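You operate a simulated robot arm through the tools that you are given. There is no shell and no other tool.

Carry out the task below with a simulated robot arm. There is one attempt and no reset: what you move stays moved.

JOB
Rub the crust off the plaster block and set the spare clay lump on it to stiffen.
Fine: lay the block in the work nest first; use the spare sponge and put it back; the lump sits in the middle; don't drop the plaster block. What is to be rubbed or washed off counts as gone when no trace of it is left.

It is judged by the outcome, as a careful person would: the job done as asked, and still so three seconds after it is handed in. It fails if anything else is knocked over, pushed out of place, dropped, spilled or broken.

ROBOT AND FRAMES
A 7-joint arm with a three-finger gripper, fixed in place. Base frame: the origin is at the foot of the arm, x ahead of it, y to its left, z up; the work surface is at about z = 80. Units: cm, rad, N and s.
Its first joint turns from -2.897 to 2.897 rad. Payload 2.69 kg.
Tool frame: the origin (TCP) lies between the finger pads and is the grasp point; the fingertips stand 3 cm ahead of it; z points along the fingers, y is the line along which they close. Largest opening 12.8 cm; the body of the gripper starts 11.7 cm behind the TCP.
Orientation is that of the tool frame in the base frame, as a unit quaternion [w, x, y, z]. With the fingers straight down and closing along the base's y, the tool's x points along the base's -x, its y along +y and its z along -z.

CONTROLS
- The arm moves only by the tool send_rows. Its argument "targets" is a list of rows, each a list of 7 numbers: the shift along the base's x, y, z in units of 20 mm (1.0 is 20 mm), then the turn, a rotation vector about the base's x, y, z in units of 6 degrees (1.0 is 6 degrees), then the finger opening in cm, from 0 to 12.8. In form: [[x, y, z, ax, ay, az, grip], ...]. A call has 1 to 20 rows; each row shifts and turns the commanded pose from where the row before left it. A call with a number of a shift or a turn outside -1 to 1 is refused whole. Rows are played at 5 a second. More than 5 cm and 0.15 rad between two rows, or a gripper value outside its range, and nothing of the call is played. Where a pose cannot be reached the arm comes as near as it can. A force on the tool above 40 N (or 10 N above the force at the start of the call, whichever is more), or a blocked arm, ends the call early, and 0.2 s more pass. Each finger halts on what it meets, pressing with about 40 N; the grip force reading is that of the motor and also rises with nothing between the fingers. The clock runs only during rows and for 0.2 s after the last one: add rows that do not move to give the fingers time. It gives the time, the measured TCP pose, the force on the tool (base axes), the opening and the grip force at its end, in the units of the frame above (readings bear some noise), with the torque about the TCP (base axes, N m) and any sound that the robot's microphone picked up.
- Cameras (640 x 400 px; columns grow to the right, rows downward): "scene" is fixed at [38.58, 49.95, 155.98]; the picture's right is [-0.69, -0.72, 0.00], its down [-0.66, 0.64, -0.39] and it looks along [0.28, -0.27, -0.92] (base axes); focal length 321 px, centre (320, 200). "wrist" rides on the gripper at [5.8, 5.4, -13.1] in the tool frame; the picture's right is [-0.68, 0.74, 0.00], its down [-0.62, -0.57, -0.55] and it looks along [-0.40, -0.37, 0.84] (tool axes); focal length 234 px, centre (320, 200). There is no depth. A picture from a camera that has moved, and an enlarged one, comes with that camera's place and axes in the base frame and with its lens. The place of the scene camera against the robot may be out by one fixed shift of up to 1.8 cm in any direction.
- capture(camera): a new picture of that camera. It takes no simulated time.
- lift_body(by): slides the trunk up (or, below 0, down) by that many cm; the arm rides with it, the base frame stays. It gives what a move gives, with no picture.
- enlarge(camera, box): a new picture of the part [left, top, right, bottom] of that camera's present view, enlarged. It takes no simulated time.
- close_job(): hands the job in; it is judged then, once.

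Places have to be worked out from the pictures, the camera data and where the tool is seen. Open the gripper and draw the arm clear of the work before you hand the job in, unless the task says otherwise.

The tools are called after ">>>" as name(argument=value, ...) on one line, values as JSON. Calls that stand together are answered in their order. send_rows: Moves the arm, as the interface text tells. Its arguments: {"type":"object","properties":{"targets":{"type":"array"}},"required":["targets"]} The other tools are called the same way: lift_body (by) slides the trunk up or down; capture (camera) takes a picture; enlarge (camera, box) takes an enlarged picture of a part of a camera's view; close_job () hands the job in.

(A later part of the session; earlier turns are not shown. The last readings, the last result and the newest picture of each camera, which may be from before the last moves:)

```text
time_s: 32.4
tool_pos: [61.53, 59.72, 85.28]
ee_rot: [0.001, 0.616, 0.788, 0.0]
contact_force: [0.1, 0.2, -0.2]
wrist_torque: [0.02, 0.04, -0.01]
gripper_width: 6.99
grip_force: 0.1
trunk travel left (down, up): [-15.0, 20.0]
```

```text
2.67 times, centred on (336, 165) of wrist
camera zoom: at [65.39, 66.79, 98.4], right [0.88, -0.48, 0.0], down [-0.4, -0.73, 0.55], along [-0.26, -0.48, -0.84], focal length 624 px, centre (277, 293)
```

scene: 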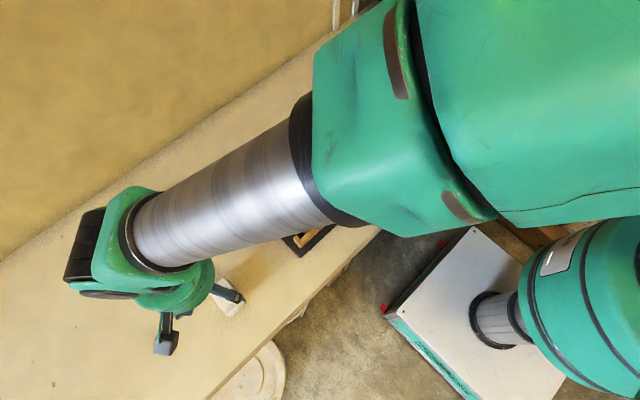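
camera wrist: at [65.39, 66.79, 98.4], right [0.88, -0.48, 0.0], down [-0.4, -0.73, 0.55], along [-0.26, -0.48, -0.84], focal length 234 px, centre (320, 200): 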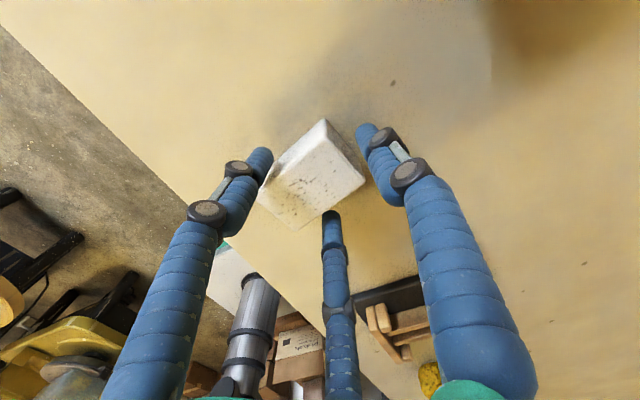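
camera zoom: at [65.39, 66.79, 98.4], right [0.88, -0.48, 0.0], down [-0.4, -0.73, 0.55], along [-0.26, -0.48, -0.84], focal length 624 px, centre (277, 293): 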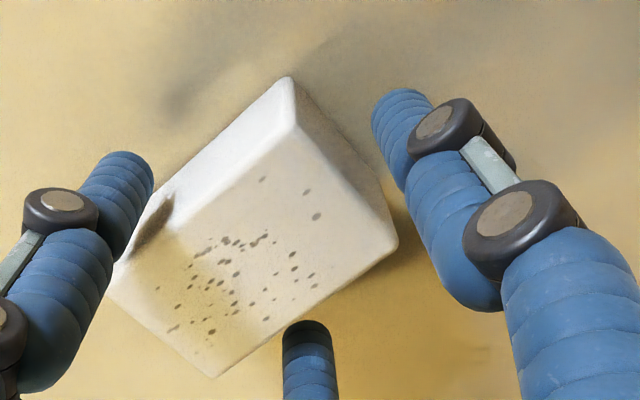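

Geometry is as planned: two limbs beside the long faces, the third beyond the +x end. I close to grip.

>>> send_rows(targets=[[0, 0, 0, 0, 0, 0, 6.2], [0, 0, 0, 0, 0, 0, 5.6], [0, 0, 0, 0, 0, 0, 5], [0, 0, 0, 0, 0, 0, 4], [0, 0, 0, 0, 0, 0, 3], [0, 0, 0, 0, 0, 0, 2], [0, 0, 0, 0, 0, 0, 2]])

>>> capture(camera="wrist")

>>> enlarge(camera="wrist", box=[240, 90, 432, 240])

```text
time_s: 34.0
tool_pos: [61.59, 59.8, 85.38]
ee_rot: [0.0, 0.616, 0.788, 0.0]
contact_force: [-1.6, -0.6, 2.0]
wrist_torque: [0.02, 0.0, 0.02]
gripper_width: 5.26
grip_force: 39.9
trunk travel left (down, up): [-15.0, 20.0]
```

```text
taken
camera wrist: at [65.39, 66.78, 98.42], right [0.88, -0.48, 0.0], down [-0.4, -0.73, 0.55], along [-0.26, -0.48, -0.84], focal length 234 px, centre (320, 200)
```

wrist: 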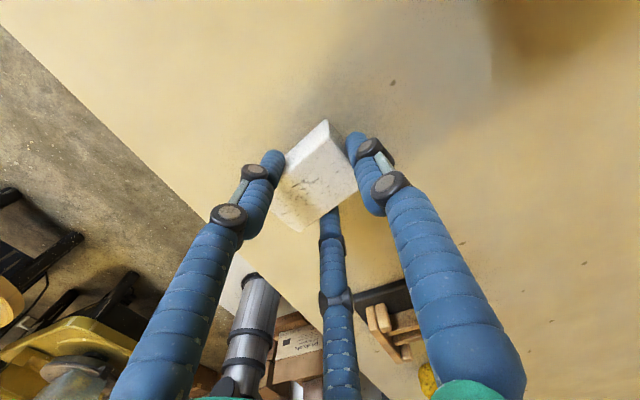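

```text
2.67 times, centred on (336, 165) of wrist
camera zoom: at [65.39, 66.78, 98.42], right [0.88, -0.48, 0.0], down [-0.4, -0.73, 0.55], along [-0.26, -0.48, -0.84], focal length 624 px, centre (277, 293)
```

zoom: 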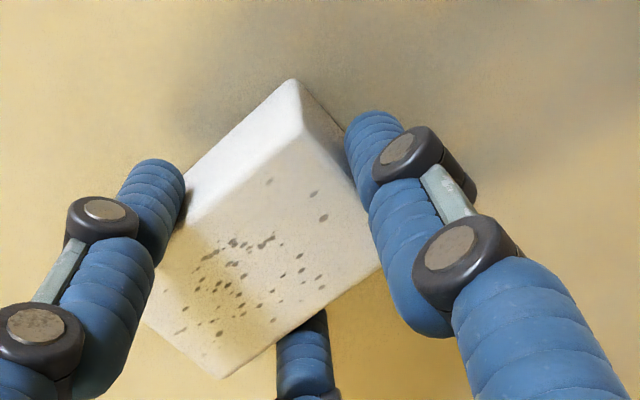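

Gripped at 5.26 cm with 40 N, block still square to the tool. I lift a little and check it hangs securely.

>>> send_rows(targets=[[0, 0, 0.2, 0, 0, 0, 2], [0, 0, 0.3, 0, 0, 0, 2], [0, 0, 0.5, 0, 0, 0, 2], [0, 0, 0.5, 0, 0, 0, 2], [0, 0, 0, 0, 0, 0, 2]])

>>> enlarge(camera="wrist", box=[240, 90, 432, 240])

>>> enlarge(camera="scene", box=[140, 250, 268, 360])

```text
time_s: 35.2
tool_pos: [61.51, 59.68, 88.31]
ee_rot: [0.0, 0.616, 0.788, 0.0]
contact_force: [0.5, -0.5, -1.2]
wrist_torque: [0.06, -0.06, 0.02]
gripper_width: 5.26
grip_force: 40.1
trunk travel left (down, up): [-15.0, 20.0]
```

```text
2.67 times, centred on (336, 165) of wrist
camera zoom: at [65.34, 66.71, 101.37], right [0.88, -0.48, 0.0], down [-0.4, -0.73, 0.55], along [-0.26, -0.48, -0.84], focal length 624 px, centre (277, 293)
```

zoom: 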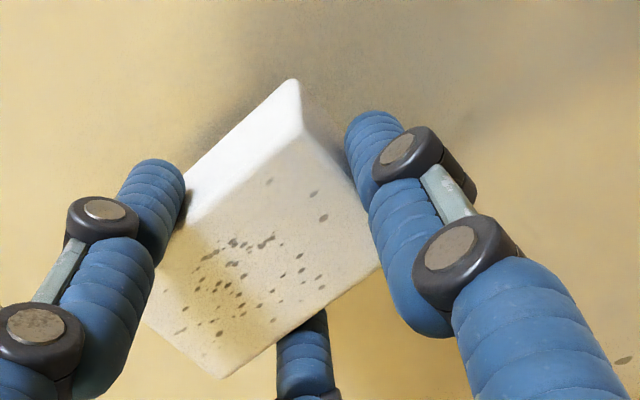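

```text
3.64 times, centred on (204, 305) of scene
camera zoom: at [38.58, 49.95, 155.98], right [-0.69, -0.72, 0.0], down [-0.66, 0.64, -0.39], along [0.28, -0.27, -0.92], focal length 1166 px, centre (742, -182)
```

zoom: 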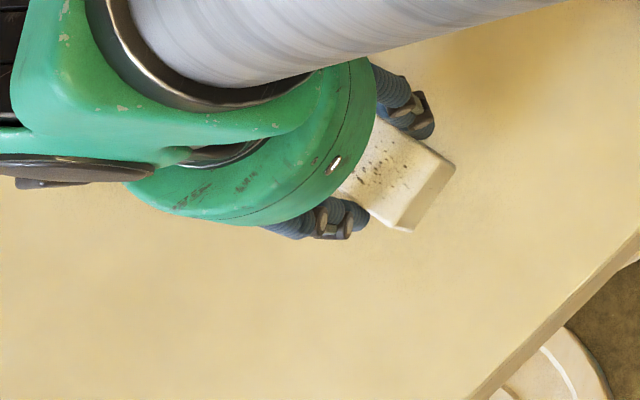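

The block is up and steady. I carry it over the nest at safe height and square it to the axes (tool yaw −90°).

>>> send_rows(targets=[[0, 0, 1, 0, 0, 0, 2], [0, 0, 1, 0, 0, 0, 2], [0, 0, 1, 0, 0, 0, 2], [0.05, -0.6, 0, 0, 0, -0.16, 2], [0.05, -0.9, 0, 0, 0, -0.16, 2], [0.05, -0.9, 0, 0, 0, -0.16, 2], [0.05, -0.9, 0, 0, 0, -0.16, 2], [0.05, -0.9, 0, 0, 0, -0.16, 2], [0.05, -0.9, 0, 0, 0, -0.16, 2], [0.05, -0.9, 0, 0, 0, -0.16, 2], [0.05, -0.9, 0, 0, 0, -0.16, 2], [0.05, -0.9, 0, 0, 0, -0.16, 2], [0.05, -0.9, 0, 0, 0, -0.16, 2], [0.05, -0.9, 0, 0, 0, -0.16, 2], [0.05, -0.9, 0, 0, 0, -0.16, 2], [0.05, -0.9, 0, 0, 0, -0.16, 2], [0.05, -0.6, 0, 0, 0, -0.16, 2], [0.05, -0.35, 0, 0, 0, -0.16, 2], [0, 0, 0, 0, 0, 0, 2], [0, 0, 0, 0, 0, 0, 2]])

>>> capture(camera="wrist")

>>> capture(camera="scene")

>>> enlarge(camera="wrist", box=[224, 80, 416, 230])

```text
time_s: 39.4
tool_pos: [63.04, 35.17, 94.45]
ee_rot: [0.0, 0.71, 0.704, -0.001]
contact_force: [-0.2, -0.2, -0.7]
wrist_torque: [-0.01, -0.01, 0.01]
gripper_width: 5.29
grip_force: 39.8
trunk travel left (down, up): [-15.0, 20.0]
```

```text
taken
camera wrist: at [68.52, 40.98, 107.39], right [0.73, -0.68, 0.0], down [-0.57, -0.61, 0.55], along [-0.37, -0.4, -0.84], focal length 234 px, centre (320, 200)
```

wrist: 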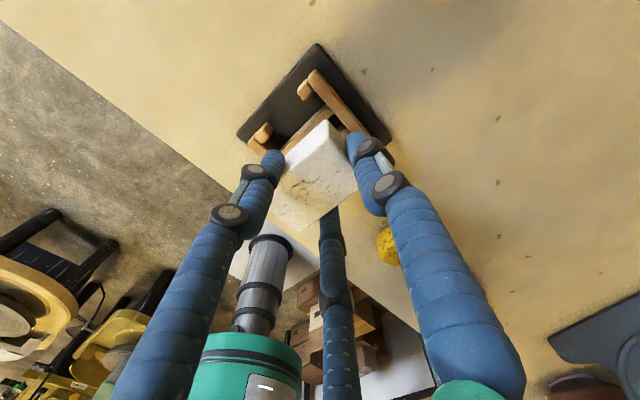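

```text
taken
```

scene: 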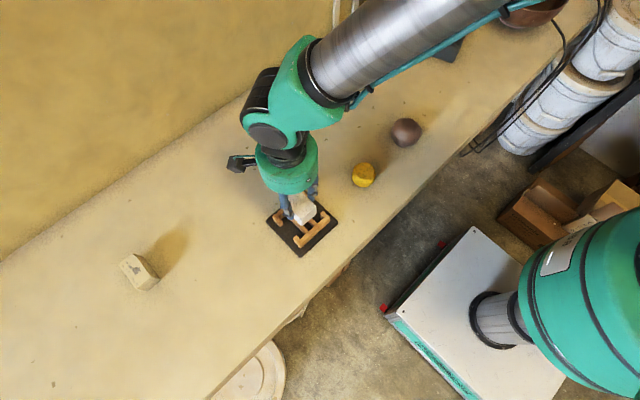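

```text
2.67 times, centred on (320, 155) of wrist
camera zoom: at [68.52, 40.98, 107.39], right [0.73, -0.68, 0.0], down [-0.57, -0.61, 0.55], along [-0.37, -0.4, -0.84], focal length 624 px, centre (320, 320)
```

zoom: 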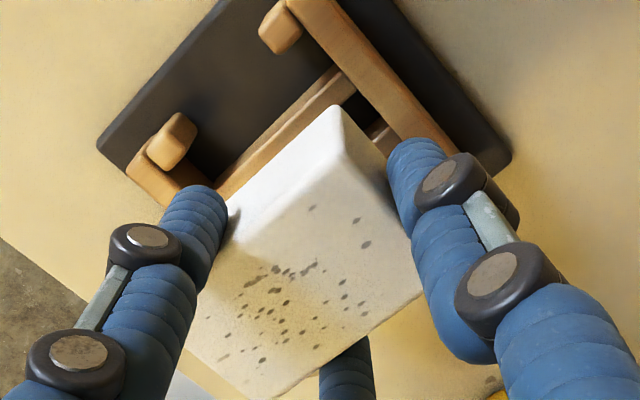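

>>> enlarge(camera="scene", box=[256, 180, 348, 262])

```text
4.88 times, centred on (302, 221) of scene
camera zoom: at [38.58, 49.95, 155.98], right [-0.69, -0.72, 0.0], down [-0.66, 0.64, -0.39], along [0.28, -0.27, -0.92], focal length 1565 px, centre (408, 98)
```

zoom: 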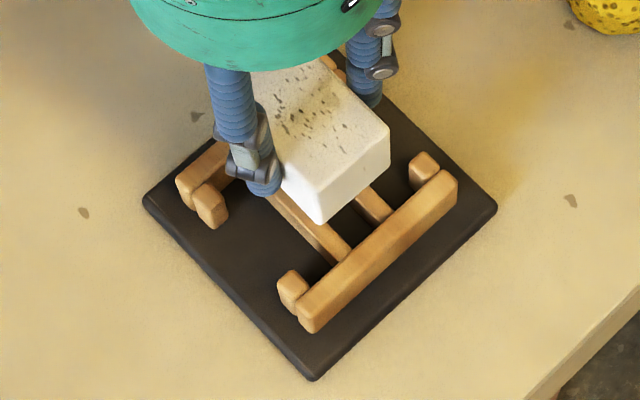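

From the scene view the held block's bottom is about z 89, centred at (62.5, 35.1) with no twist; the pocket centre is (62.3, 34.95). I shift slightly and lower most of the way.

>>> send_rows(targets=[[-0.12, -0.08, 0, 0, 0, 0, 2], [0, 0, -0.6, 0, 0, 0, 2], [0, 0, -0.6, 0, 0, 0, 2], [0, 0, -0.6, 0, 0, 0, 2], [0, 0, -0.5, 0, 0, 0, 2], [0, 0, -0.3, 0, 0, 0, 2], [0, 0, 0, 0, 0, 0, 2]])

>>> enlarge(camera="scene", box=[256, 180, 348, 262])

>>> enlarge(camera="wrist", box=[224, 80, 416, 230])

```text
time_s: 41.0
tool_pos: [62.78, 34.91, 89.08]
ee_rot: [0.0, 0.71, 0.704, -0.001]
contact_force: [-0.6, -0.1, -1.4]
wrist_torque: [0.0, -0.02, 0.0]
gripper_width: 5.26
grip_force: 39.8
trunk travel left (down, up): [-15.0, 20.0]
```

```text
4.88 times, centred on (302, 221) of scene
camera zoom: at [38.58, 49.95, 155.98], right [-0.69, -0.72, 0.0], down [-0.66, 0.64, -0.39], along [0.28, -0.27, -0.92], focal length 1565 px, centre (408, 98)
```

zoom: 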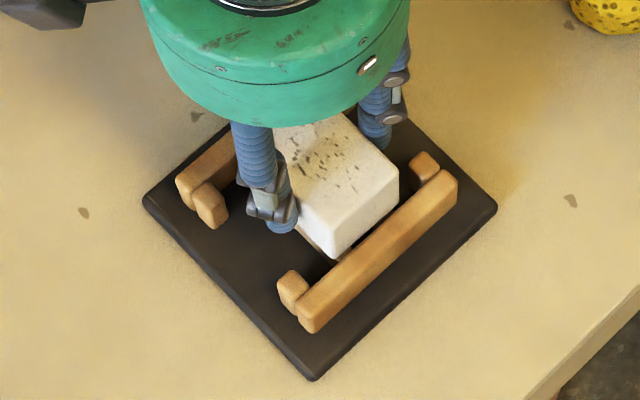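

```text
2.67 times, centred on (320, 155) of wrist
camera zoom: at [68.32, 40.67, 102.12], right [0.73, -0.68, 0.0], down [-0.57, -0.61, 0.55], along [-0.37, -0.4, -0.84], focal length 624 px, centre (320, 320)
```

zoom: 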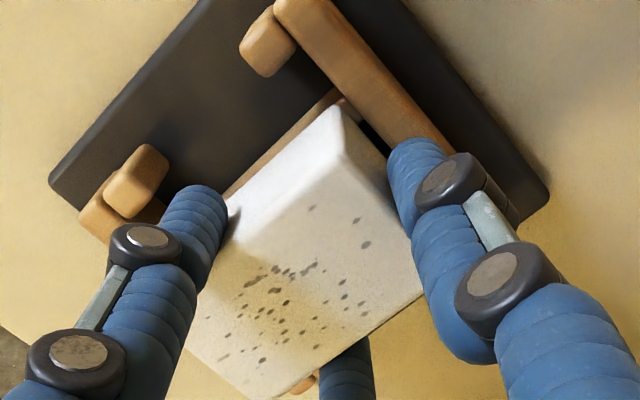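

Alignment looks right: the −x face is about 0.5 cm from the near rail, y is centred. I lower gently until the bars take the weight.

>>> send_rows(targets=[[0, 0, -0.15, 0, 0, 0, 2], [0, 0, -0.15, 0, 0, 0, 2], [0, 0, -0.15, 0, 0, 0, 2], [0, 0, -0.15, 0, 0, 0, 2], [0, 0, 0, 0, 0, 0, 2]])

>>> enlarge(camera="scene", box=[256, 180, 348, 262])

```text
time_s: 41.8
tool_pos: [62.77, 34.88, 88.76]
ee_rot: [0.0, 0.71, 0.704, 0.003]
contact_force: [-12.4, -5.3, 20.3]
wrist_torque: [-0.07, 0.9, 0.06]
gripper_width: 5.26
grip_force: 40.1
trunk travel left (down, up): [-15.0, 20.0]
stopped in row 3: the force on the tool passed its limit at 42 N (the readings are from after the stop); the commanded pose is now the measured one
```

```text
4.88 times, centred on (302, 221) of scene
camera zoom: at [38.58, 49.95, 155.98], right [-0.69, -0.72, 0.0], down [-0.66, 0.64, -0.39], along [0.28, -0.27, -0.92], focal length 1565 px, centre (408, 98)
```

zoom: 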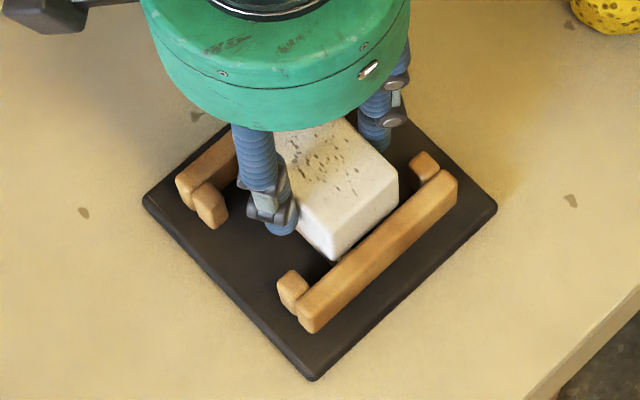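

The descent met 40 N at TCP z 88.76, so the block's bottom is near 83.4, higher than I expected for the bars. I look closely before doing anything.

>>> enlarge(camera="scene", box=[300, 200, 348, 240])

>>> enlarge(camera="scene", box=[274, 192, 322, 232])

>>> capture(camera="wrist")

>>> enlarge(camera="wrist", box=[260, 40, 380, 140])

```text
10.00 times, centred on (324, 220) of scene
camera zoom: at [38.58, 49.95, 155.98], right [-0.69, -0.72, 0.0], down [-0.66, 0.64, -0.39], along [0.28, -0.27, -0.92], focal length 3208 px, centre (280, 0)
```

zoom: 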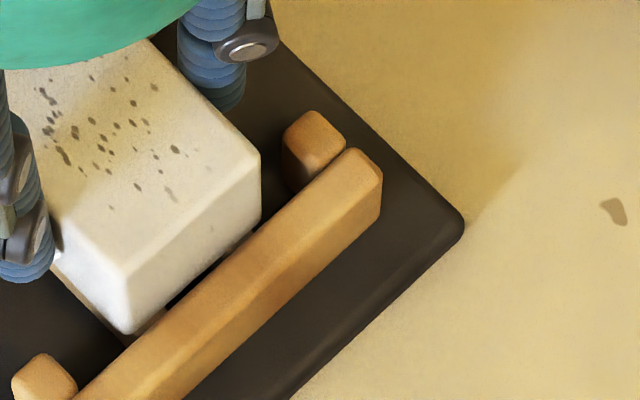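

```text
10.00 times, centred on (298, 212) of scene
camera zoom: at [38.58, 49.95, 155.98], right [-0.69, -0.72, 0.0], down [-0.66, 0.64, -0.39], along [0.28, -0.27, -0.92], focal length 3208 px, centre (540, 80)
```

zoom: 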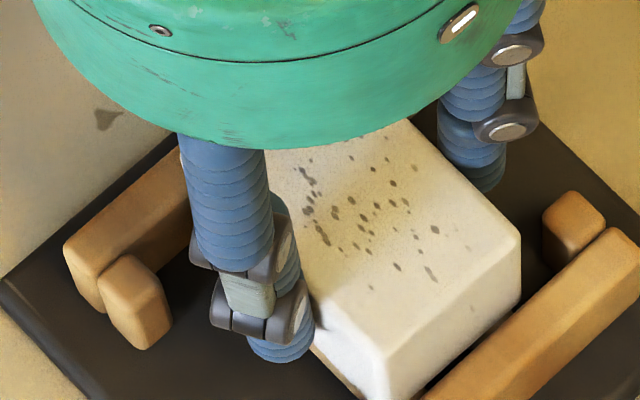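

```text
taken
camera wrist: at [68.29, 40.67, 101.81], right [0.73, -0.68, 0.0], down [-0.57, -0.61, 0.55], along [-0.37, -0.4, -0.84], focal length 234 px, centre (320, 200)
```

wrist: 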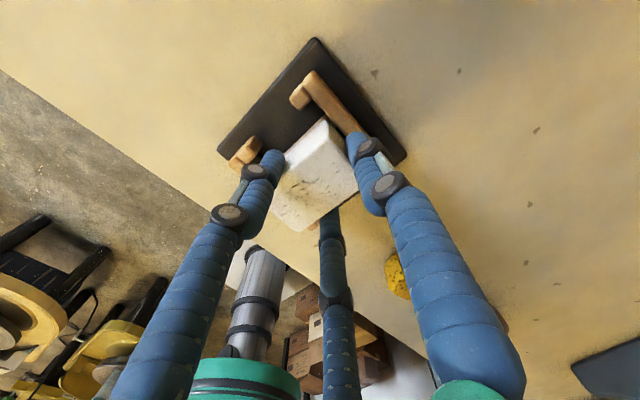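

```text
4.00 times, centred on (320, 90) of wrist
camera zoom: at [68.29, 40.67, 101.81], right [0.73, -0.68, 0.0], down [-0.57, -0.61, 0.55], along [-0.37, -0.4, -0.84], focal length 937 px, centre (320, 640)
```

zoom: 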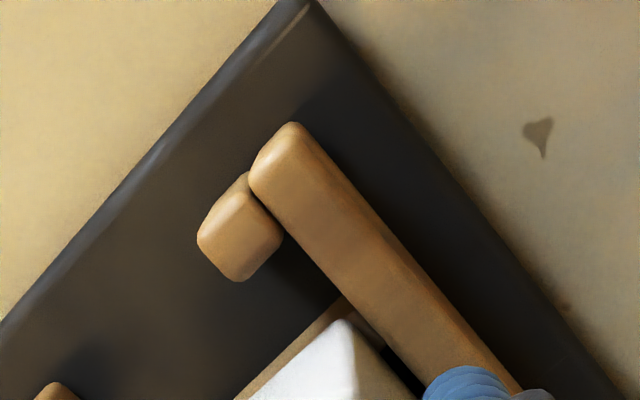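

The pictures show gaps to both rails and the block's underside on the bars, and the torque puts the contact point under the block's middle. I ease up 1 mm to relax the press and read the force.

>>> send_rows(targets=[[0, 0, 0.05, 0, 0, 0, 2], [0, 0, 0, 0, 0, 0, 2]])

```text
time_s: 42.4
tool_pos: [62.86, 34.87, 88.7]
ee_rot: [0.0, 0.71, 0.704, 0.001]
contact_force: [-9.1, -10.7, 19.3]
wrist_torque: [-0.43, 0.64, 0.12]
gripper_width: 5.27
grip_force: 40.2
trunk travel left (down, up): [-15.0, 20.0]
```

>>> send_rows(targets=[[0, 0, 0.05, 0, 0, 0, 2], [0, 0, 0.05, 0, 0, 0, 2], [0, 0, 0, 0, 0, 0, 2]])

```text
time_s: 43.2
tool_pos: [62.93, 34.97, 88.8]
ee_rot: [0.0, 0.71, 0.704, 0.001]
contact_force: [-0.1, -0.5, -1.9]
wrist_torque: [0.0, 0.01, -0.02]
gripper_width: 5.24
grip_force: 40.2
trunk travel left (down, up): [-15.0, 20.0]
```

Free again with only the block's own weight (about 2 N). I lower 1 mm to touch, then open slowly.

>>> send_rows(targets=[[0, 0, -0.06, 0, 0, 0, 2], [0, 0, 0, 0, 0, 0, 5.6], [0, 0, 0, 0, 0, 0, 6], [0, 0, 0, 0, 0, 0, 6.6], [0, 0, 0, 0, 0, 0, 7.5], [0, 0, 0, 0, 0, 0, 9], [0, 0, 0, 0, 0, 0, 9]])

>>> enlarge(camera="scene", box=[256, 180, 348, 262])

>>> enlarge(camera="wrist", box=[224, 80, 416, 230])

```text
time_s: 44.8
tool_pos: [62.99, 34.94, 88.86]
ee_rot: [0.0, 0.71, 0.704, 0.002]
contact_force: [0.3, -0.8, 0.6]
wrist_torque: [0.0, 0.05, 0.02]
gripper_width: 9.0
grip_force: 0.1
trunk travel left (down, up): [-15.0, 20.0]
```

```text
4.88 times, centred on (302, 221) of scene
camera zoom: at [38.58, 49.95, 155.98], right [-0.69, -0.72, 0.0], down [-0.66, 0.64, -0.39], along [0.28, -0.27, -0.92], focal length 1565 px, centre (408, 98)
```

zoom: 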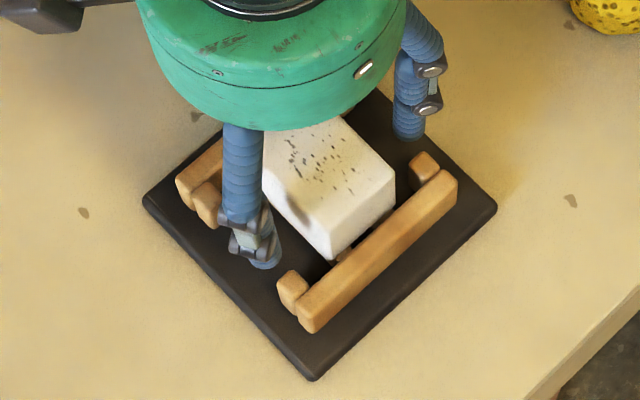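

```text
2.67 times, centred on (320, 155) of wrist
camera zoom: at [68.43, 40.77, 101.79], right [0.73, -0.68, 0.0], down [-0.57, -0.61, 0.55], along [-0.37, -0.4, -0.84], focal length 624 px, centre (320, 320)
```

zoom: 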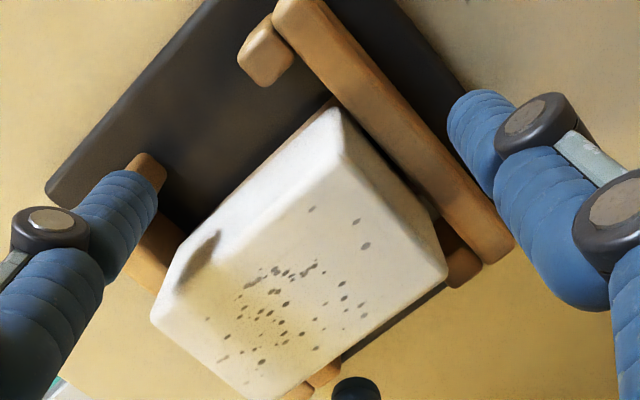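

The block rests in the nest. I rise straight up and verify.

>>> send_rows(targets=[[0, 0, 0.5, 0, 0, 0, 9], [0, 0, 0.8, 0, 0, 0, 9], [0, 0, 1, 0, 0, 0, 9], [0, 0, 1, 0, 0, 0, 9], [0, 0, 1, 0, 0, 0, 9], [0, 0, 1, 0, 0, 0, 10], [0.5, 0, 0.5, 0, 0, 0, 12.8], [1, -0.5, 0, 0, 0, 0, 12.8], [1, -0.5, 0, 0, 0, 0, 12.8], [0, 0, 0, 0, 0, 0, 12.8]])

>>> capture(camera="wrist")

>>> enlarge(camera="wrist", box=[200, 60, 420, 240])

>>> enlarge(camera="scene", box=[256, 180, 348, 262])

```text
time_s: 47.0
tool_pos: [68.12, 32.94, 100.31]
ee_rot: [0.0, 0.71, 0.704, 0.003]
contact_force: [1.1, -0.4, 0.5]
wrist_torque: [-0.01, 0.0, 0.01]
gripper_width: 12.81
grip_force: 0.1
trunk travel left (down, up): [-15.0, 20.0]
```

```text
taken
camera wrist: at [73.56, 38.83, 113.33], right [0.73, -0.68, 0.0], down [-0.57, -0.61, 0.55], along [-0.37, -0.4, -0.84], focal length 234 px, centre (320, 200)
```

wrist: 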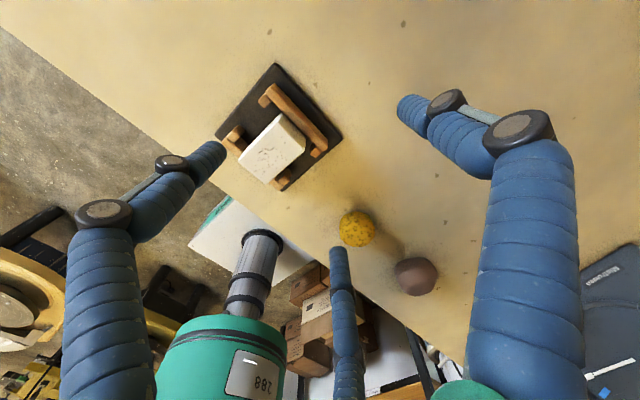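

```text
2.22 times, centred on (310, 150) of wrist
camera zoom: at [73.56, 38.83, 113.33], right [0.73, -0.68, 0.0], down [-0.57, -0.61, 0.55], along [-0.37, -0.4, -0.84], focal length 520 px, centre (342, 311)
```

zoom: 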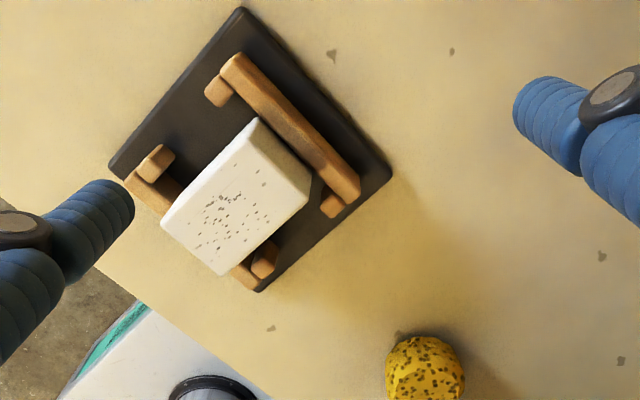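

```text
4.88 times, centred on (302, 221) of scene
camera zoom: at [38.58, 49.95, 155.98], right [-0.69, -0.72, 0.0], down [-0.66, 0.64, -0.39], along [0.28, -0.27, -0.92], focal length 1565 px, centre (408, 98)
```

zoom: 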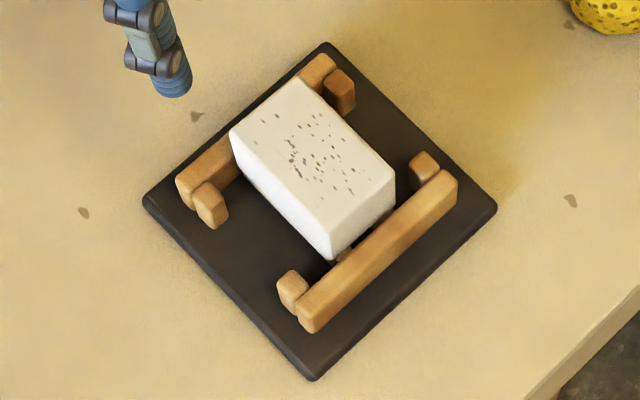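

The block is seated squarely in the nest at (62.2, 35.0), top at about z 88, and the sponge and ball are undisturbed. Now I go above the sponge (about (60, 15.3)) for a close look.

>>> send_rows(targets=[[-0.27, -0.59, 0, 0, 0, 1, 12.8], [-0.27, -0.59, 0, 0, 0, 1, 12.8], [-0.27, -0.59, 0, 0, 0, 1, 12.8], [-0.27, -0.59, 0, 0, 0, 1, 12.8], [-0.27, -0.59, 0, 0, 0, 1, 12.8], [-0.27, -0.59, 0, 0, 0, 1, 12.8], [-0.27, -0.59, 0, 0, 0, 1, 12.8], [-0.27, -0.59, 0, 0, 0, 1, 12.8], [-0.27, -0.59, 0, 0, 0, 1, 12.8], [-0.27, -0.59, 0, 0, 0, 1, 12.8], [-0.27, -0.59, 0, 0, 0, 1, 12.8], [-0.27, -0.59, 0, 0, 0, 1, 12.8], [-0.27, -0.59, 0, 0, 0, 1, 12.8], [-0.27, -0.59, 0, 0, 0, 1, 12.8], [-0.27, -0.59, 0, 0, 0, 1, 12.8], [0, 0, 0, 0, 0, 0, 12.8]])

>>> capture(camera="wrist")

>>> enlarge(camera="wrist", box=[250, 100, 410, 220])

>>> enlarge(camera="scene", box=[340, 150, 396, 200])

```text
time_s: 50.4
tool_pos: [59.76, 15.09, 100.41]
ee_rot: [-0.001, 0.004, 1.0, 0.001]
contact_force: [0.0, 0.6, 0.0]
wrist_torque: [0.04, 0.02, 0.01]
gripper_width: 12.81
grip_force: 0.1
trunk travel left (down, up): [-15.0, 20.0]
```

```text
taken
camera wrist: at [54.12, 20.59, 113.32], right [0.68, 0.73, 0.0], down [0.61, -0.57, 0.55], along [0.4, -0.37, -0.84], focal length 234 px, centre (320, 200)
```

wrist: 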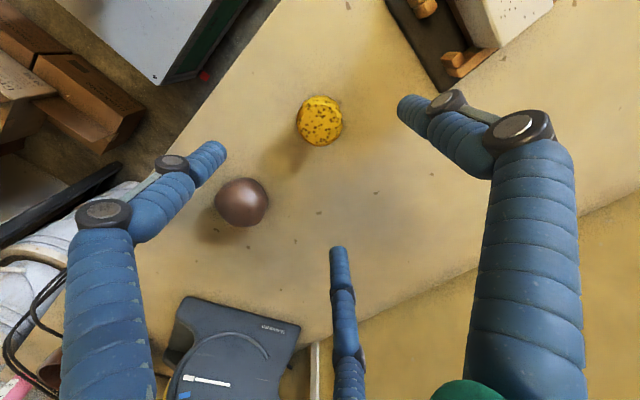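

```text
3.33 times, centred on (330, 160) of wrist
camera zoom: at [54.12, 20.59, 113.32], right [0.68, 0.73, 0.0], down [0.61, -0.57, 0.55], along [0.4, -0.37, -0.84], focal length 781 px, centre (287, 333)
```

zoom: 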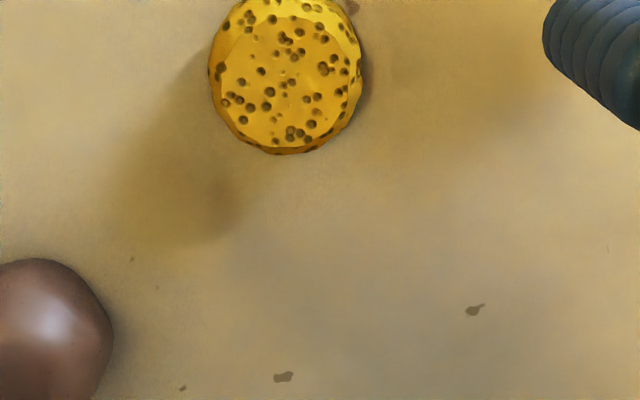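

```text
8.00 times, centred on (368, 175) of scene
camera zoom: at [38.58, 49.95, 155.98], right [-0.69, -0.72, 0.0], down [-0.66, 0.64, -0.39], along [0.28, -0.27, -0.92], focal length 2566 px, centre (-64, 400)
```

zoom: 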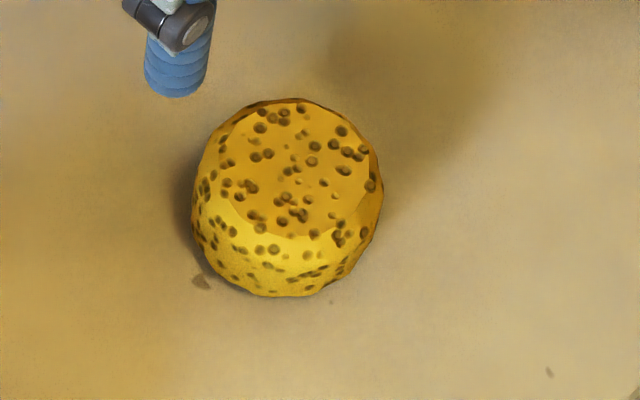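

The sponge is a rounded drum, about 6 cm wide and 3.5–4 cm tall, at (60.3, 14.9). I descend around it with fingers wide, tips to z 81.3, leaving the bottom proud.

>>> send_rows(targets=[[0.27, -0.1, -0.8, 0, 0, 0, 12.8], [0, 0, -0.8, 0, 0, 0, 12.8], [0, 0, -0.8, 0, 0, 0, 12.8], [0, 0, -0.8, 0, 0, 0, 12.8], [0, 0, -0.8, 0, 0, 0, 12.8], [0, 0, -0.8, 0, 0, 0, 12.8], [0, 0, -0.8, 0, 0, 0, 12.8], [0, 0, -0.8, 0, 0, 0, 12.8], [0, 0, -0.8, 0, 0, 0, 12.8], [0, 0, -0.5, 0, 0, 0, 12.8], [0, 0, -0.35, 0, 0, 0, 12.8], [0, 0, 0, 0, 0, 0, 9.5], [0, 0, 0, 0, 0, 0, 8]])

>>> capture(camera="wrist")

>>> enlarge(camera="scene", box=[320, 130, 416, 210])

```text
time_s: 53.2
tool_pos: [60.42, 14.91, 84.1]
ee_rot: [0.0, 0.004, 1.0, 0.0]
contact_force: [-0.4, -0.1, 0.4]
wrist_torque: [0.0, -0.02, 0.04]
gripper_width: 8.0
grip_force: 0.1
trunk travel left (down, up): [-15.0, 20.0]
```

```text
taken
camera wrist: at [54.71, 20.47, 97.23], right [0.68, 0.73, 0.0], down [0.61, -0.57, 0.55], along [0.4, -0.37, -0.84], focal length 234 px, centre (320, 200)
```

wrist: 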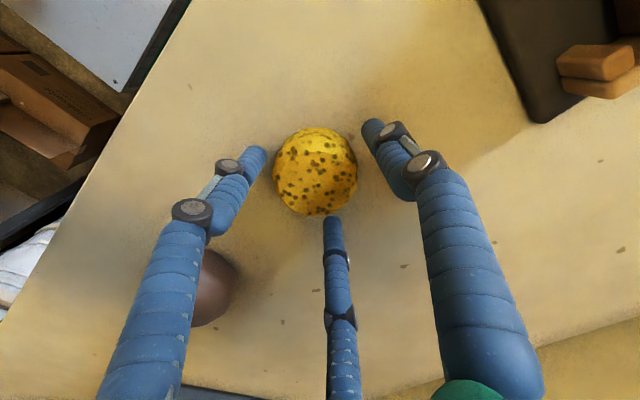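

```text
5.00 times, centred on (368, 170) of scene
camera zoom: at [38.58, 49.95, 155.98], right [-0.69, -0.72, 0.0], down [-0.66, 0.64, -0.39], along [0.28, -0.27, -0.92], focal length 1604 px, centre (80, 350)
```

zoom: 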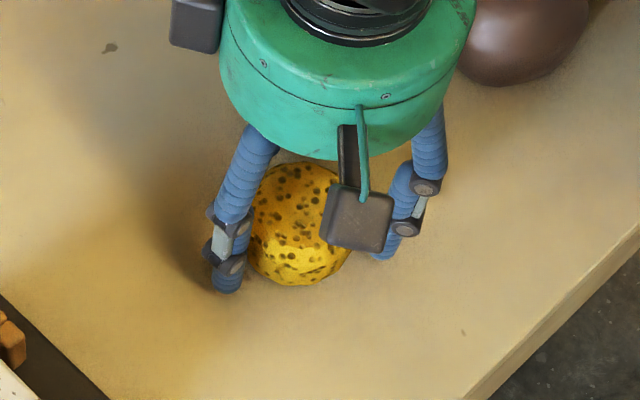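

The sponge is centred between the fingers. I close on it.

>>> send_rows(targets=[[0, 0, 0.05, 0, 0, 0, 7], [0, 0, 0, 0, 0, 0, 6], [0, 0, 0, 0, 0, 0, 5], [0, 0, 0, 0, 0, 0, 4.5], [0, 0, 0, 0, 0, 0, 4.5]])

>>> enlarge(camera="wrist", box=[240, 90, 432, 240])

>>> enlarge(camera="scene", box=[320, 130, 416, 210])

```text
time_s: 54.4
tool_pos: [60.4, 15.05, 84.35]
ee_rot: [-0.001, 0.004, 1.0, 0.0]
contact_force: [-0.9, 0.4, 4.0]
wrist_torque: [0.0, 0.06, 0.07]
gripper_width: 5.72
grip_force: 40.0
trunk travel left (down, up): [-15.0, 20.0]
```

```text
2.67 times, centred on (336, 165) of wrist
camera zoom: at [54.68, 20.46, 97.37], right [0.68, 0.73, 0.0], down [0.61, -0.57, 0.55], along [0.4, -0.37, -0.84], focal length 624 px, centre (277, 293)
```

zoom: 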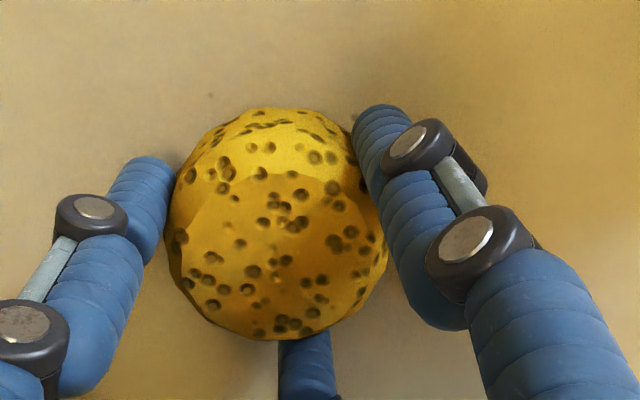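

```text
5.00 times, centred on (368, 170) of scene
camera zoom: at [38.58, 49.95, 155.98], right [-0.69, -0.72, 0.0], down [-0.66, 0.64, -0.39], along [0.28, -0.27, -0.92], focal length 1604 px, centre (80, 350)
```

zoom: 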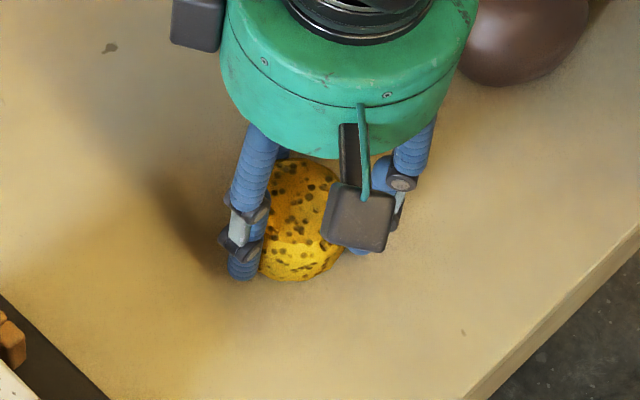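

Sponge gripped at 5.7 cm; its resting pose is TCP (60.4, 15.0, 84.25) for the return. I lift it and carry it above the block.

>>> send_rows(targets=[[0, 0, 0.5, 0, 0, 0, 4.5], [0, 0, 1, 0, 0, 0, 4.5], [0, 0, 1, 0, 0, 0, 4.5], [0, 0, 1, 0, 0, 0, 4.5], [0, 0, 1, 0, 0, 0, 4.5], [0, 0, 1, 0, 0, 0, 4.5], [0, 0, 0.5, 0, 0, 0, 4.5], [0.08, 0.9, 0, 0, 0, -0.04, 4.5], [0.08, 0.9, 0, 0, 0, -0.04, 4.5], [0.08, 0.9, 0, 0, 0, 0, 4.5], [0.08, 0.9, 0, 0, 0, 0, 4.5], [0.08, 0.9, 0, 0, 0, 0, 4.5], [0.08, 0.9, 0, 0, 0, 0, 4.5], [0.08, 0.9, 0, 0, 0, 0, 4.5], [0.08, 0.9, 0, 0, 0, 0, 4.5], [0.08, 0.9, 0, 0, 0, 0, 4.5], [0.08, 0.9, 0, 0, 0, 0, 4.5], [0.08, 0.97, 0, 0, 0, 0, 4.5], [0, 0, 0, 0, 0, 0, 4.5]])

>>> capture(camera="wrist")

>>> enlarge(camera="scene", box=[256, 170, 352, 262])

```text
time_s: 58.4
tool_pos: [62.23, 34.93, 96.35]
ee_rot: [-0.001, 0.009, 1.0, 0.001]
contact_force: [0.3, 0.6, -0.3]
wrist_torque: [-0.02, -0.01, 0.01]
gripper_width: 5.69
grip_force: 40.0
trunk travel left (down, up): [-15.0, 20.0]
```

```text
taken
camera wrist: at [56.57, 40.4, 109.35], right [0.69, 0.72, 0.0], down [0.61, -0.58, 0.55], along [0.4, -0.38, -0.84], focal length 234 px, centre (320, 200)
```

wrist: 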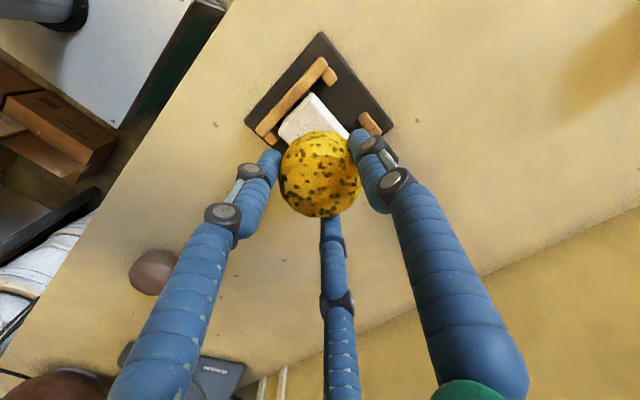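

```text
4.35 times, centred on (304, 216) of scene
camera zoom: at [38.58, 49.95, 155.98], right [-0.69, -0.72, 0.0], down [-0.66, 0.64, -0.39], along [0.28, -0.27, -0.92], focal length 1395 px, centre (390, 130)
```

zoom: 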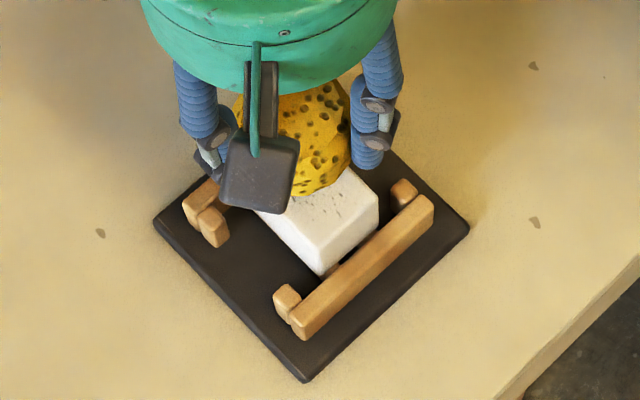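

The sponge is over the block. I descend near to contact and then feel down in small steps.

>>> send_rows(targets=[[0, 0, -0.6, 0, 0, 0.15, 4.5], [0, 0, -0.6, 0, 0, 0, 4.5], [0, 0, -0.45, 0, 0, 0, 4.5], [0, 0, -0.1, 0, 0, 0, 4.5], [0, 0, 0, 0, 0, 0, 4.5]])

>>> send_rows(targets=[[0, 0, -0.05, 0, 0, 0, 4.5], [0, 0, -0.05, 0, 0, 0, 4.5]])

>>> send_rows(targets=[[0, 0, -0.05, 0, 0, 0, 4.5], [0, 0, -0.05, 0, 0, 0, 4.5]])

```text
time_s: 59.6
tool_pos: [62.25, 34.89, 92.78]
ee_rot: [-0.001, 0.001, 1.0, 0.002]
contact_force: [0.1, -0.5, -0.7]
wrist_torque: [0.03, 0.02, -0.02]
gripper_width: 5.7
grip_force: 39.8
trunk travel left (down, up): [-15.0, 20.0]
```

```text
time_s: 60.2
tool_pos: [62.16, 34.97, 92.51]
ee_rot: [-0.001, 0.001, 1.0, 0.002]
contact_force: [0.2, 0.8, 0.0]
wrist_torque: [0.02, 0.0, 0.01]
gripper_width: 5.7
grip_force: 40.2
trunk travel left (down, up): [-15.0, 20.0]
```

```text
time_s: 60.8
tool_pos: [62.16, 34.92, 92.45]
ee_rot: [0.0, 0.003, 1.0, 0.0]
contact_force: [0.0, 0.3, -0.7]
wrist_torque: [0.01, -0.01, 0.01]
gripper_width: 5.69
grip_force: 40.2
trunk travel left (down, up): [-15.0, 20.0]
```

No contact yet at z 92.4, so I keep feeling down 1 mm at a time.

>>> send_rows(targets=[[0, 0, -0.05, 0, 0, 0, 4.5], [0, 0, 0, 0, 0, 0, 4.5]])

>>> send_rows(targets=[[0, 0, -0.05, 0, 0, 0, 4.5], [0, 0, 0, 0, 0, 0, 4.5]])

>>> send_rows(targets=[[0, 0, -0.05, 0, 0, 0, 4.5], [0, 0, 0, 0, 0, 0, 4.5]])

```text
time_s: 61.4
tool_pos: [62.13, 35.1, 92.33]
ee_rot: [-0.001, 0.001, 1.0, 0.001]
contact_force: [-0.6, 0.1, -0.1]
wrist_torque: [0.01, -0.02, 0.01]
gripper_width: 5.67
grip_force: 40.1
trunk travel left (down, up): [-15.0, 20.0]
```

```text
time_s: 62.0
tool_pos: [62.25, 35.01, 92.21]
ee_rot: [-0.001, 0.001, 1.0, 0.001]
contact_force: [-0.5, -0.4, 0.0]
wrist_torque: [0.01, 0.01, -0.02]
gripper_width: 5.7
grip_force: 40.4
trunk travel left (down, up): [-15.0, 20.0]
```

```text
time_s: 62.6
tool_pos: [62.2, 34.95, 92.18]
ee_rot: [-0.001, 0.001, 1.0, 0.001]
contact_force: [1.4, -2.9, 7.9]
wrist_torque: [-0.22, 0.14, 0.09]
gripper_width: 5.7
grip_force: 39.9
trunk travel left (down, up): [-15.0, 20.0]
```

Contact at about z 92.15 with 8 N. I start with a gentle stroke along x at this height and watch forces.

>>> send_rows(targets=[[0.25, 0, 0, 0, 0, 0, 4.5], [0.25, 0, 0, 0, 0, 0, 4.5], [0.25, 0, 0, 0, 0, 0, 4.5], [0.25, 0, 0, 0, 0, 0, 4.5], [0, 0, 0, 0, 0, 0, 4.5]])

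>>> enlarge(camera="scene", box=[256, 170, 352, 262])

```text
time_s: 63.8
tool_pos: [64.14, 35.07, 92.16]
ee_rot: [0.0, 0.001, 1.0, 0.001]
contact_force: [-4.2, 0.6, 8.8]
wrist_torque: [-0.04, 0.27, 0.0]
gripper_width: 5.7
grip_force: 40.4
trunk travel left (down, up): [-15.0, 20.0]
```

```text
4.35 times, centred on (304, 216) of scene
camera zoom: at [38.58, 49.95, 155.98], right [-0.69, -0.72, 0.0], down [-0.66, 0.64, -0.39], along [0.28, -0.27, -0.92], focal length 1395 px, centre (390, 130)
```

zoom: 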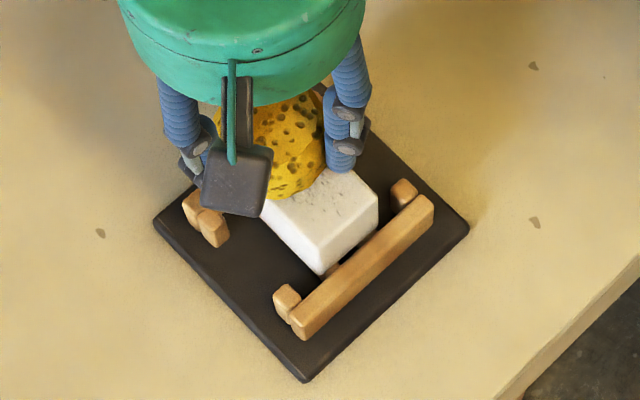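

The block stays put while the sponge slides (friction about 4 N). I rub in full-length strokes along x.

>>> send_rows(targets=[[-0.25, 0, 0, 0, 0, 0, 4.5], [-0.25, 0, 0, 0, 0, 0, 4.5], [-0.25, 0, 0, 0, 0, 0, 4.5], [-0.25, 0, 0, 0, 0, 0, 4.5], [-0.25, 0, 0, 0, 0, 0, 4.5], [-0.25, 0, 0, 0, 0, 0, 4.5], [-0.25, 0, 0, 0, 0, 0, 4.5], [-0.25, 0, 0, 0, 0, 0, 4.5], [0, 0.2, 0, 0, 0, 0, 4.5], [0, 0.2, 0, 0, 0, 0, 4.5], [0.25, 0, 0, 0, 0, 0, 4.5], [0.25, 0, 0, 0, 0, 0, 4.5], [0.25, 0, 0, 0, 0, 0, 4.5], [0.25, 0, 0, 0, 0, 0, 4.5], [0.25, 0, 0, 0, 0, 0, 4.5], [0.25, 0, 0, 0, 0, 0, 4.5], [0.25, 0, 0, 0, 0, 0, 4.5], [0.25, 0, 0, 0, 0, 0, 4.5], [0, -0.2, 0, 0, 0, 0, 4.5], [0, -0.2, 0, 0, 0, 0, 4.5]])

>>> enlarge(camera="scene", box=[256, 170, 352, 262])

>>> enlarge(camera="wrist", box=[224, 60, 416, 210])

```text
time_s: 68.0
tool_pos: [64.12, 34.97, 92.07]
ee_rot: [0.0, 0.001, 1.0, 0.002]
contact_force: [0.7, 4.7, 8.0]
wrist_torque: [0.26, -0.09, 0.04]
gripper_width: 5.66
grip_force: 39.7
trunk travel left (down, up): [-15.0, 20.0]
```

```text
4.35 times, centred on (304, 216) of scene
camera zoom: at [38.58, 49.95, 155.98], right [-0.69, -0.72, 0.0], down [-0.66, 0.64, -0.39], along [0.28, -0.27, -0.92], focal length 1395 px, centre (390, 130)
```

zoom: 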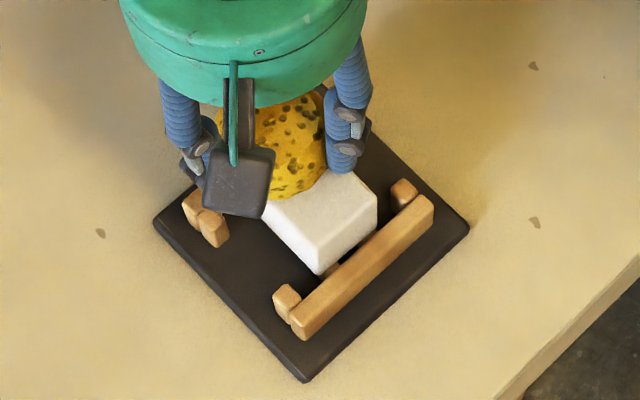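

```text
2.67 times, centred on (320, 135) of wrist
camera zoom: at [58.37, 40.36, 105.19], right [0.68, 0.74, 0.0], down [0.61, -0.57, 0.55], along [0.4, -0.37, -0.84], focal length 624 px, centre (320, 373)
```

zoom: 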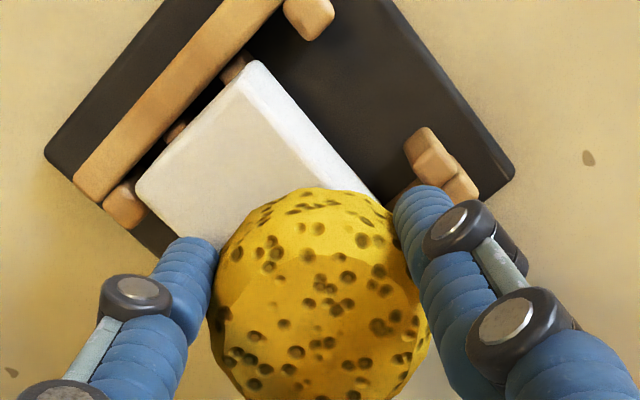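

The visible part is already wiped clean and the block hasn't moved. I cover the far end and the outer lanes too.

>>> send_rows(targets=[[0.2, -0.2, 0, 0, 0, 0, 4.5], [0.1, -0.2, 0, 0, 0, 0, 4.5], [-0.27, 0, 0, 0, 0, 0, 4.5], [-0.27, 0, 0, 0, 0, 0, 4.5], [-0.27, 0, 0, 0, 0, 0, 4.5], [-0.27, 0, 0, 0, 0, 0, 4.5], [-0.27, 0, 0, 0, 0, 0, 4.5], [-0.27, 0, 0, 0, 0, 0, 4.5], [-0.27, 0, 0, 0, 0, 0, 4.5], [-0.27, 0, 0, 0, 0, 0, 4.5], [-0.27, 0, 0, 0, 0, 0, 4.5], [0, 0.2, 0, 0, 0, 0, 4.5], [0, 0.2, 0, 0, 0, 0, 4.5], [0, 0.2, 0, 0, 0, 0, 4.5], [0, 0.2, 0, 0, 0, 0, 4.5], [0.27, 0, 0, 0, 0, 0, 4.5], [0.27, 0, 0, 0, 0, 0, 4.5], [0.27, 0, 0, 0, 0, 0, 4.5], [0.27, 0, 0, 0, 0, 0, 4.5], [0.27, 0, 0, 0, 0, 0, 4.5]])

>>> send_rows(targets=[[0.27, 0, 0, 0, 0, 0, 4.5], [0.27, 0, 0, 0, 0, 0, 4.5], [0.27, 0, 0, 0, 0, 0, 4.5], [0.27, 0, 0, 0, 0, 0, 4.5], [0, -0.2, 0, 0, 0, 0, 4.5], [0, -0.2, 0, 0, 0, 0, 4.5], [-0.27, 0, 0, 0, 0, 0, 4.5], [-0.27, 0, 0, 0, 0, 0, 4.5], [-0.27, 0, 0, 0, 0, 0, 4.5], [-0.27, 0, 0, 0, 0, 0, 4.5], [-0.27, 0, 0, 0, 0, 0, 4.5], [-0.27, 0, 0, 0, 0, 0, 4.5], [-0.27, 0, 0, 0, 0, 0, 4.5], [-0.27, 0, 0, 0, 0, 0, 4.5], [-0.27, 0, 0, 0, 0, 0, 4.5], [0, 0, 0.3, 0, 0, 0, 4.5], [0, 0, 0.8, 0, 0, 0, 4.5], [0, 0, 1, 0, 0, 0, 4.5], [0, 0, 1, 0, 0, 0, 4.5], [0, 0, 0, 0, 0, 0, 4.5]])

>>> enlarge(camera="scene", box=[256, 170, 352, 262])

>>> enlarge(camera="wrist", box=[224, 60, 416, 210])

```text
time_s: 72.2
tool_pos: [62.56, 35.81, 92.19]
ee_rot: [0.0, 0.0, 1.0, 0.003]
contact_force: [-4.5, 0.5, 5.9]
wrist_torque: [0.04, 0.18, 0.04]
gripper_width: 5.63
grip_force: 39.0
trunk travel left (down, up): [-15.0, 20.0]
```

```text
time_s: 76.4
tool_pos: [59.81, 34.99, 98.27]
ee_rot: [-0.001, 0.001, 1.0, 0.001]
contact_force: [0.2, -0.7, 0.6]
wrist_torque: [0.03, -0.02, 0.0]
gripper_width: 5.61
grip_force: 39.7
trunk travel left (down, up): [-15.0, 20.0]
```

```text
4.35 times, centred on (304, 216) of scene
camera zoom: at [38.58, 49.95, 155.98], right [-0.69, -0.72, 0.0], down [-0.66, 0.64, -0.39], along [0.28, -0.27, -0.92], focal length 1395 px, centre (390, 130)
```

zoom: 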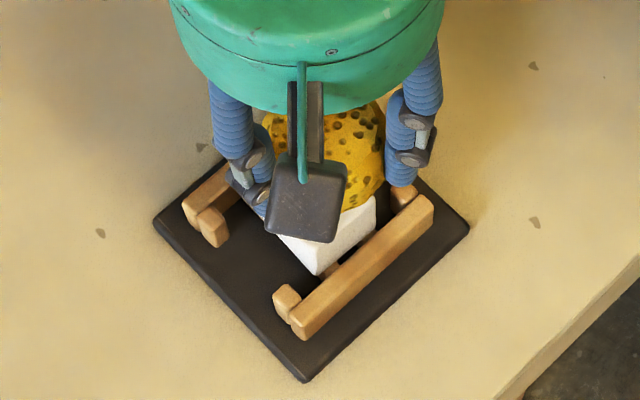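

```text
2.67 times, centred on (320, 135) of wrist
camera zoom: at [54.14, 40.33, 111.29], right [0.68, 0.74, 0.0], down [0.62, -0.57, 0.55], along [0.4, -0.37, -0.84], focal length 624 px, centre (320, 373)
```

zoom: 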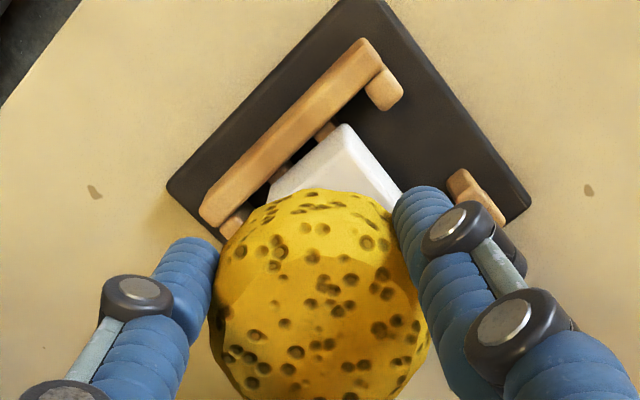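

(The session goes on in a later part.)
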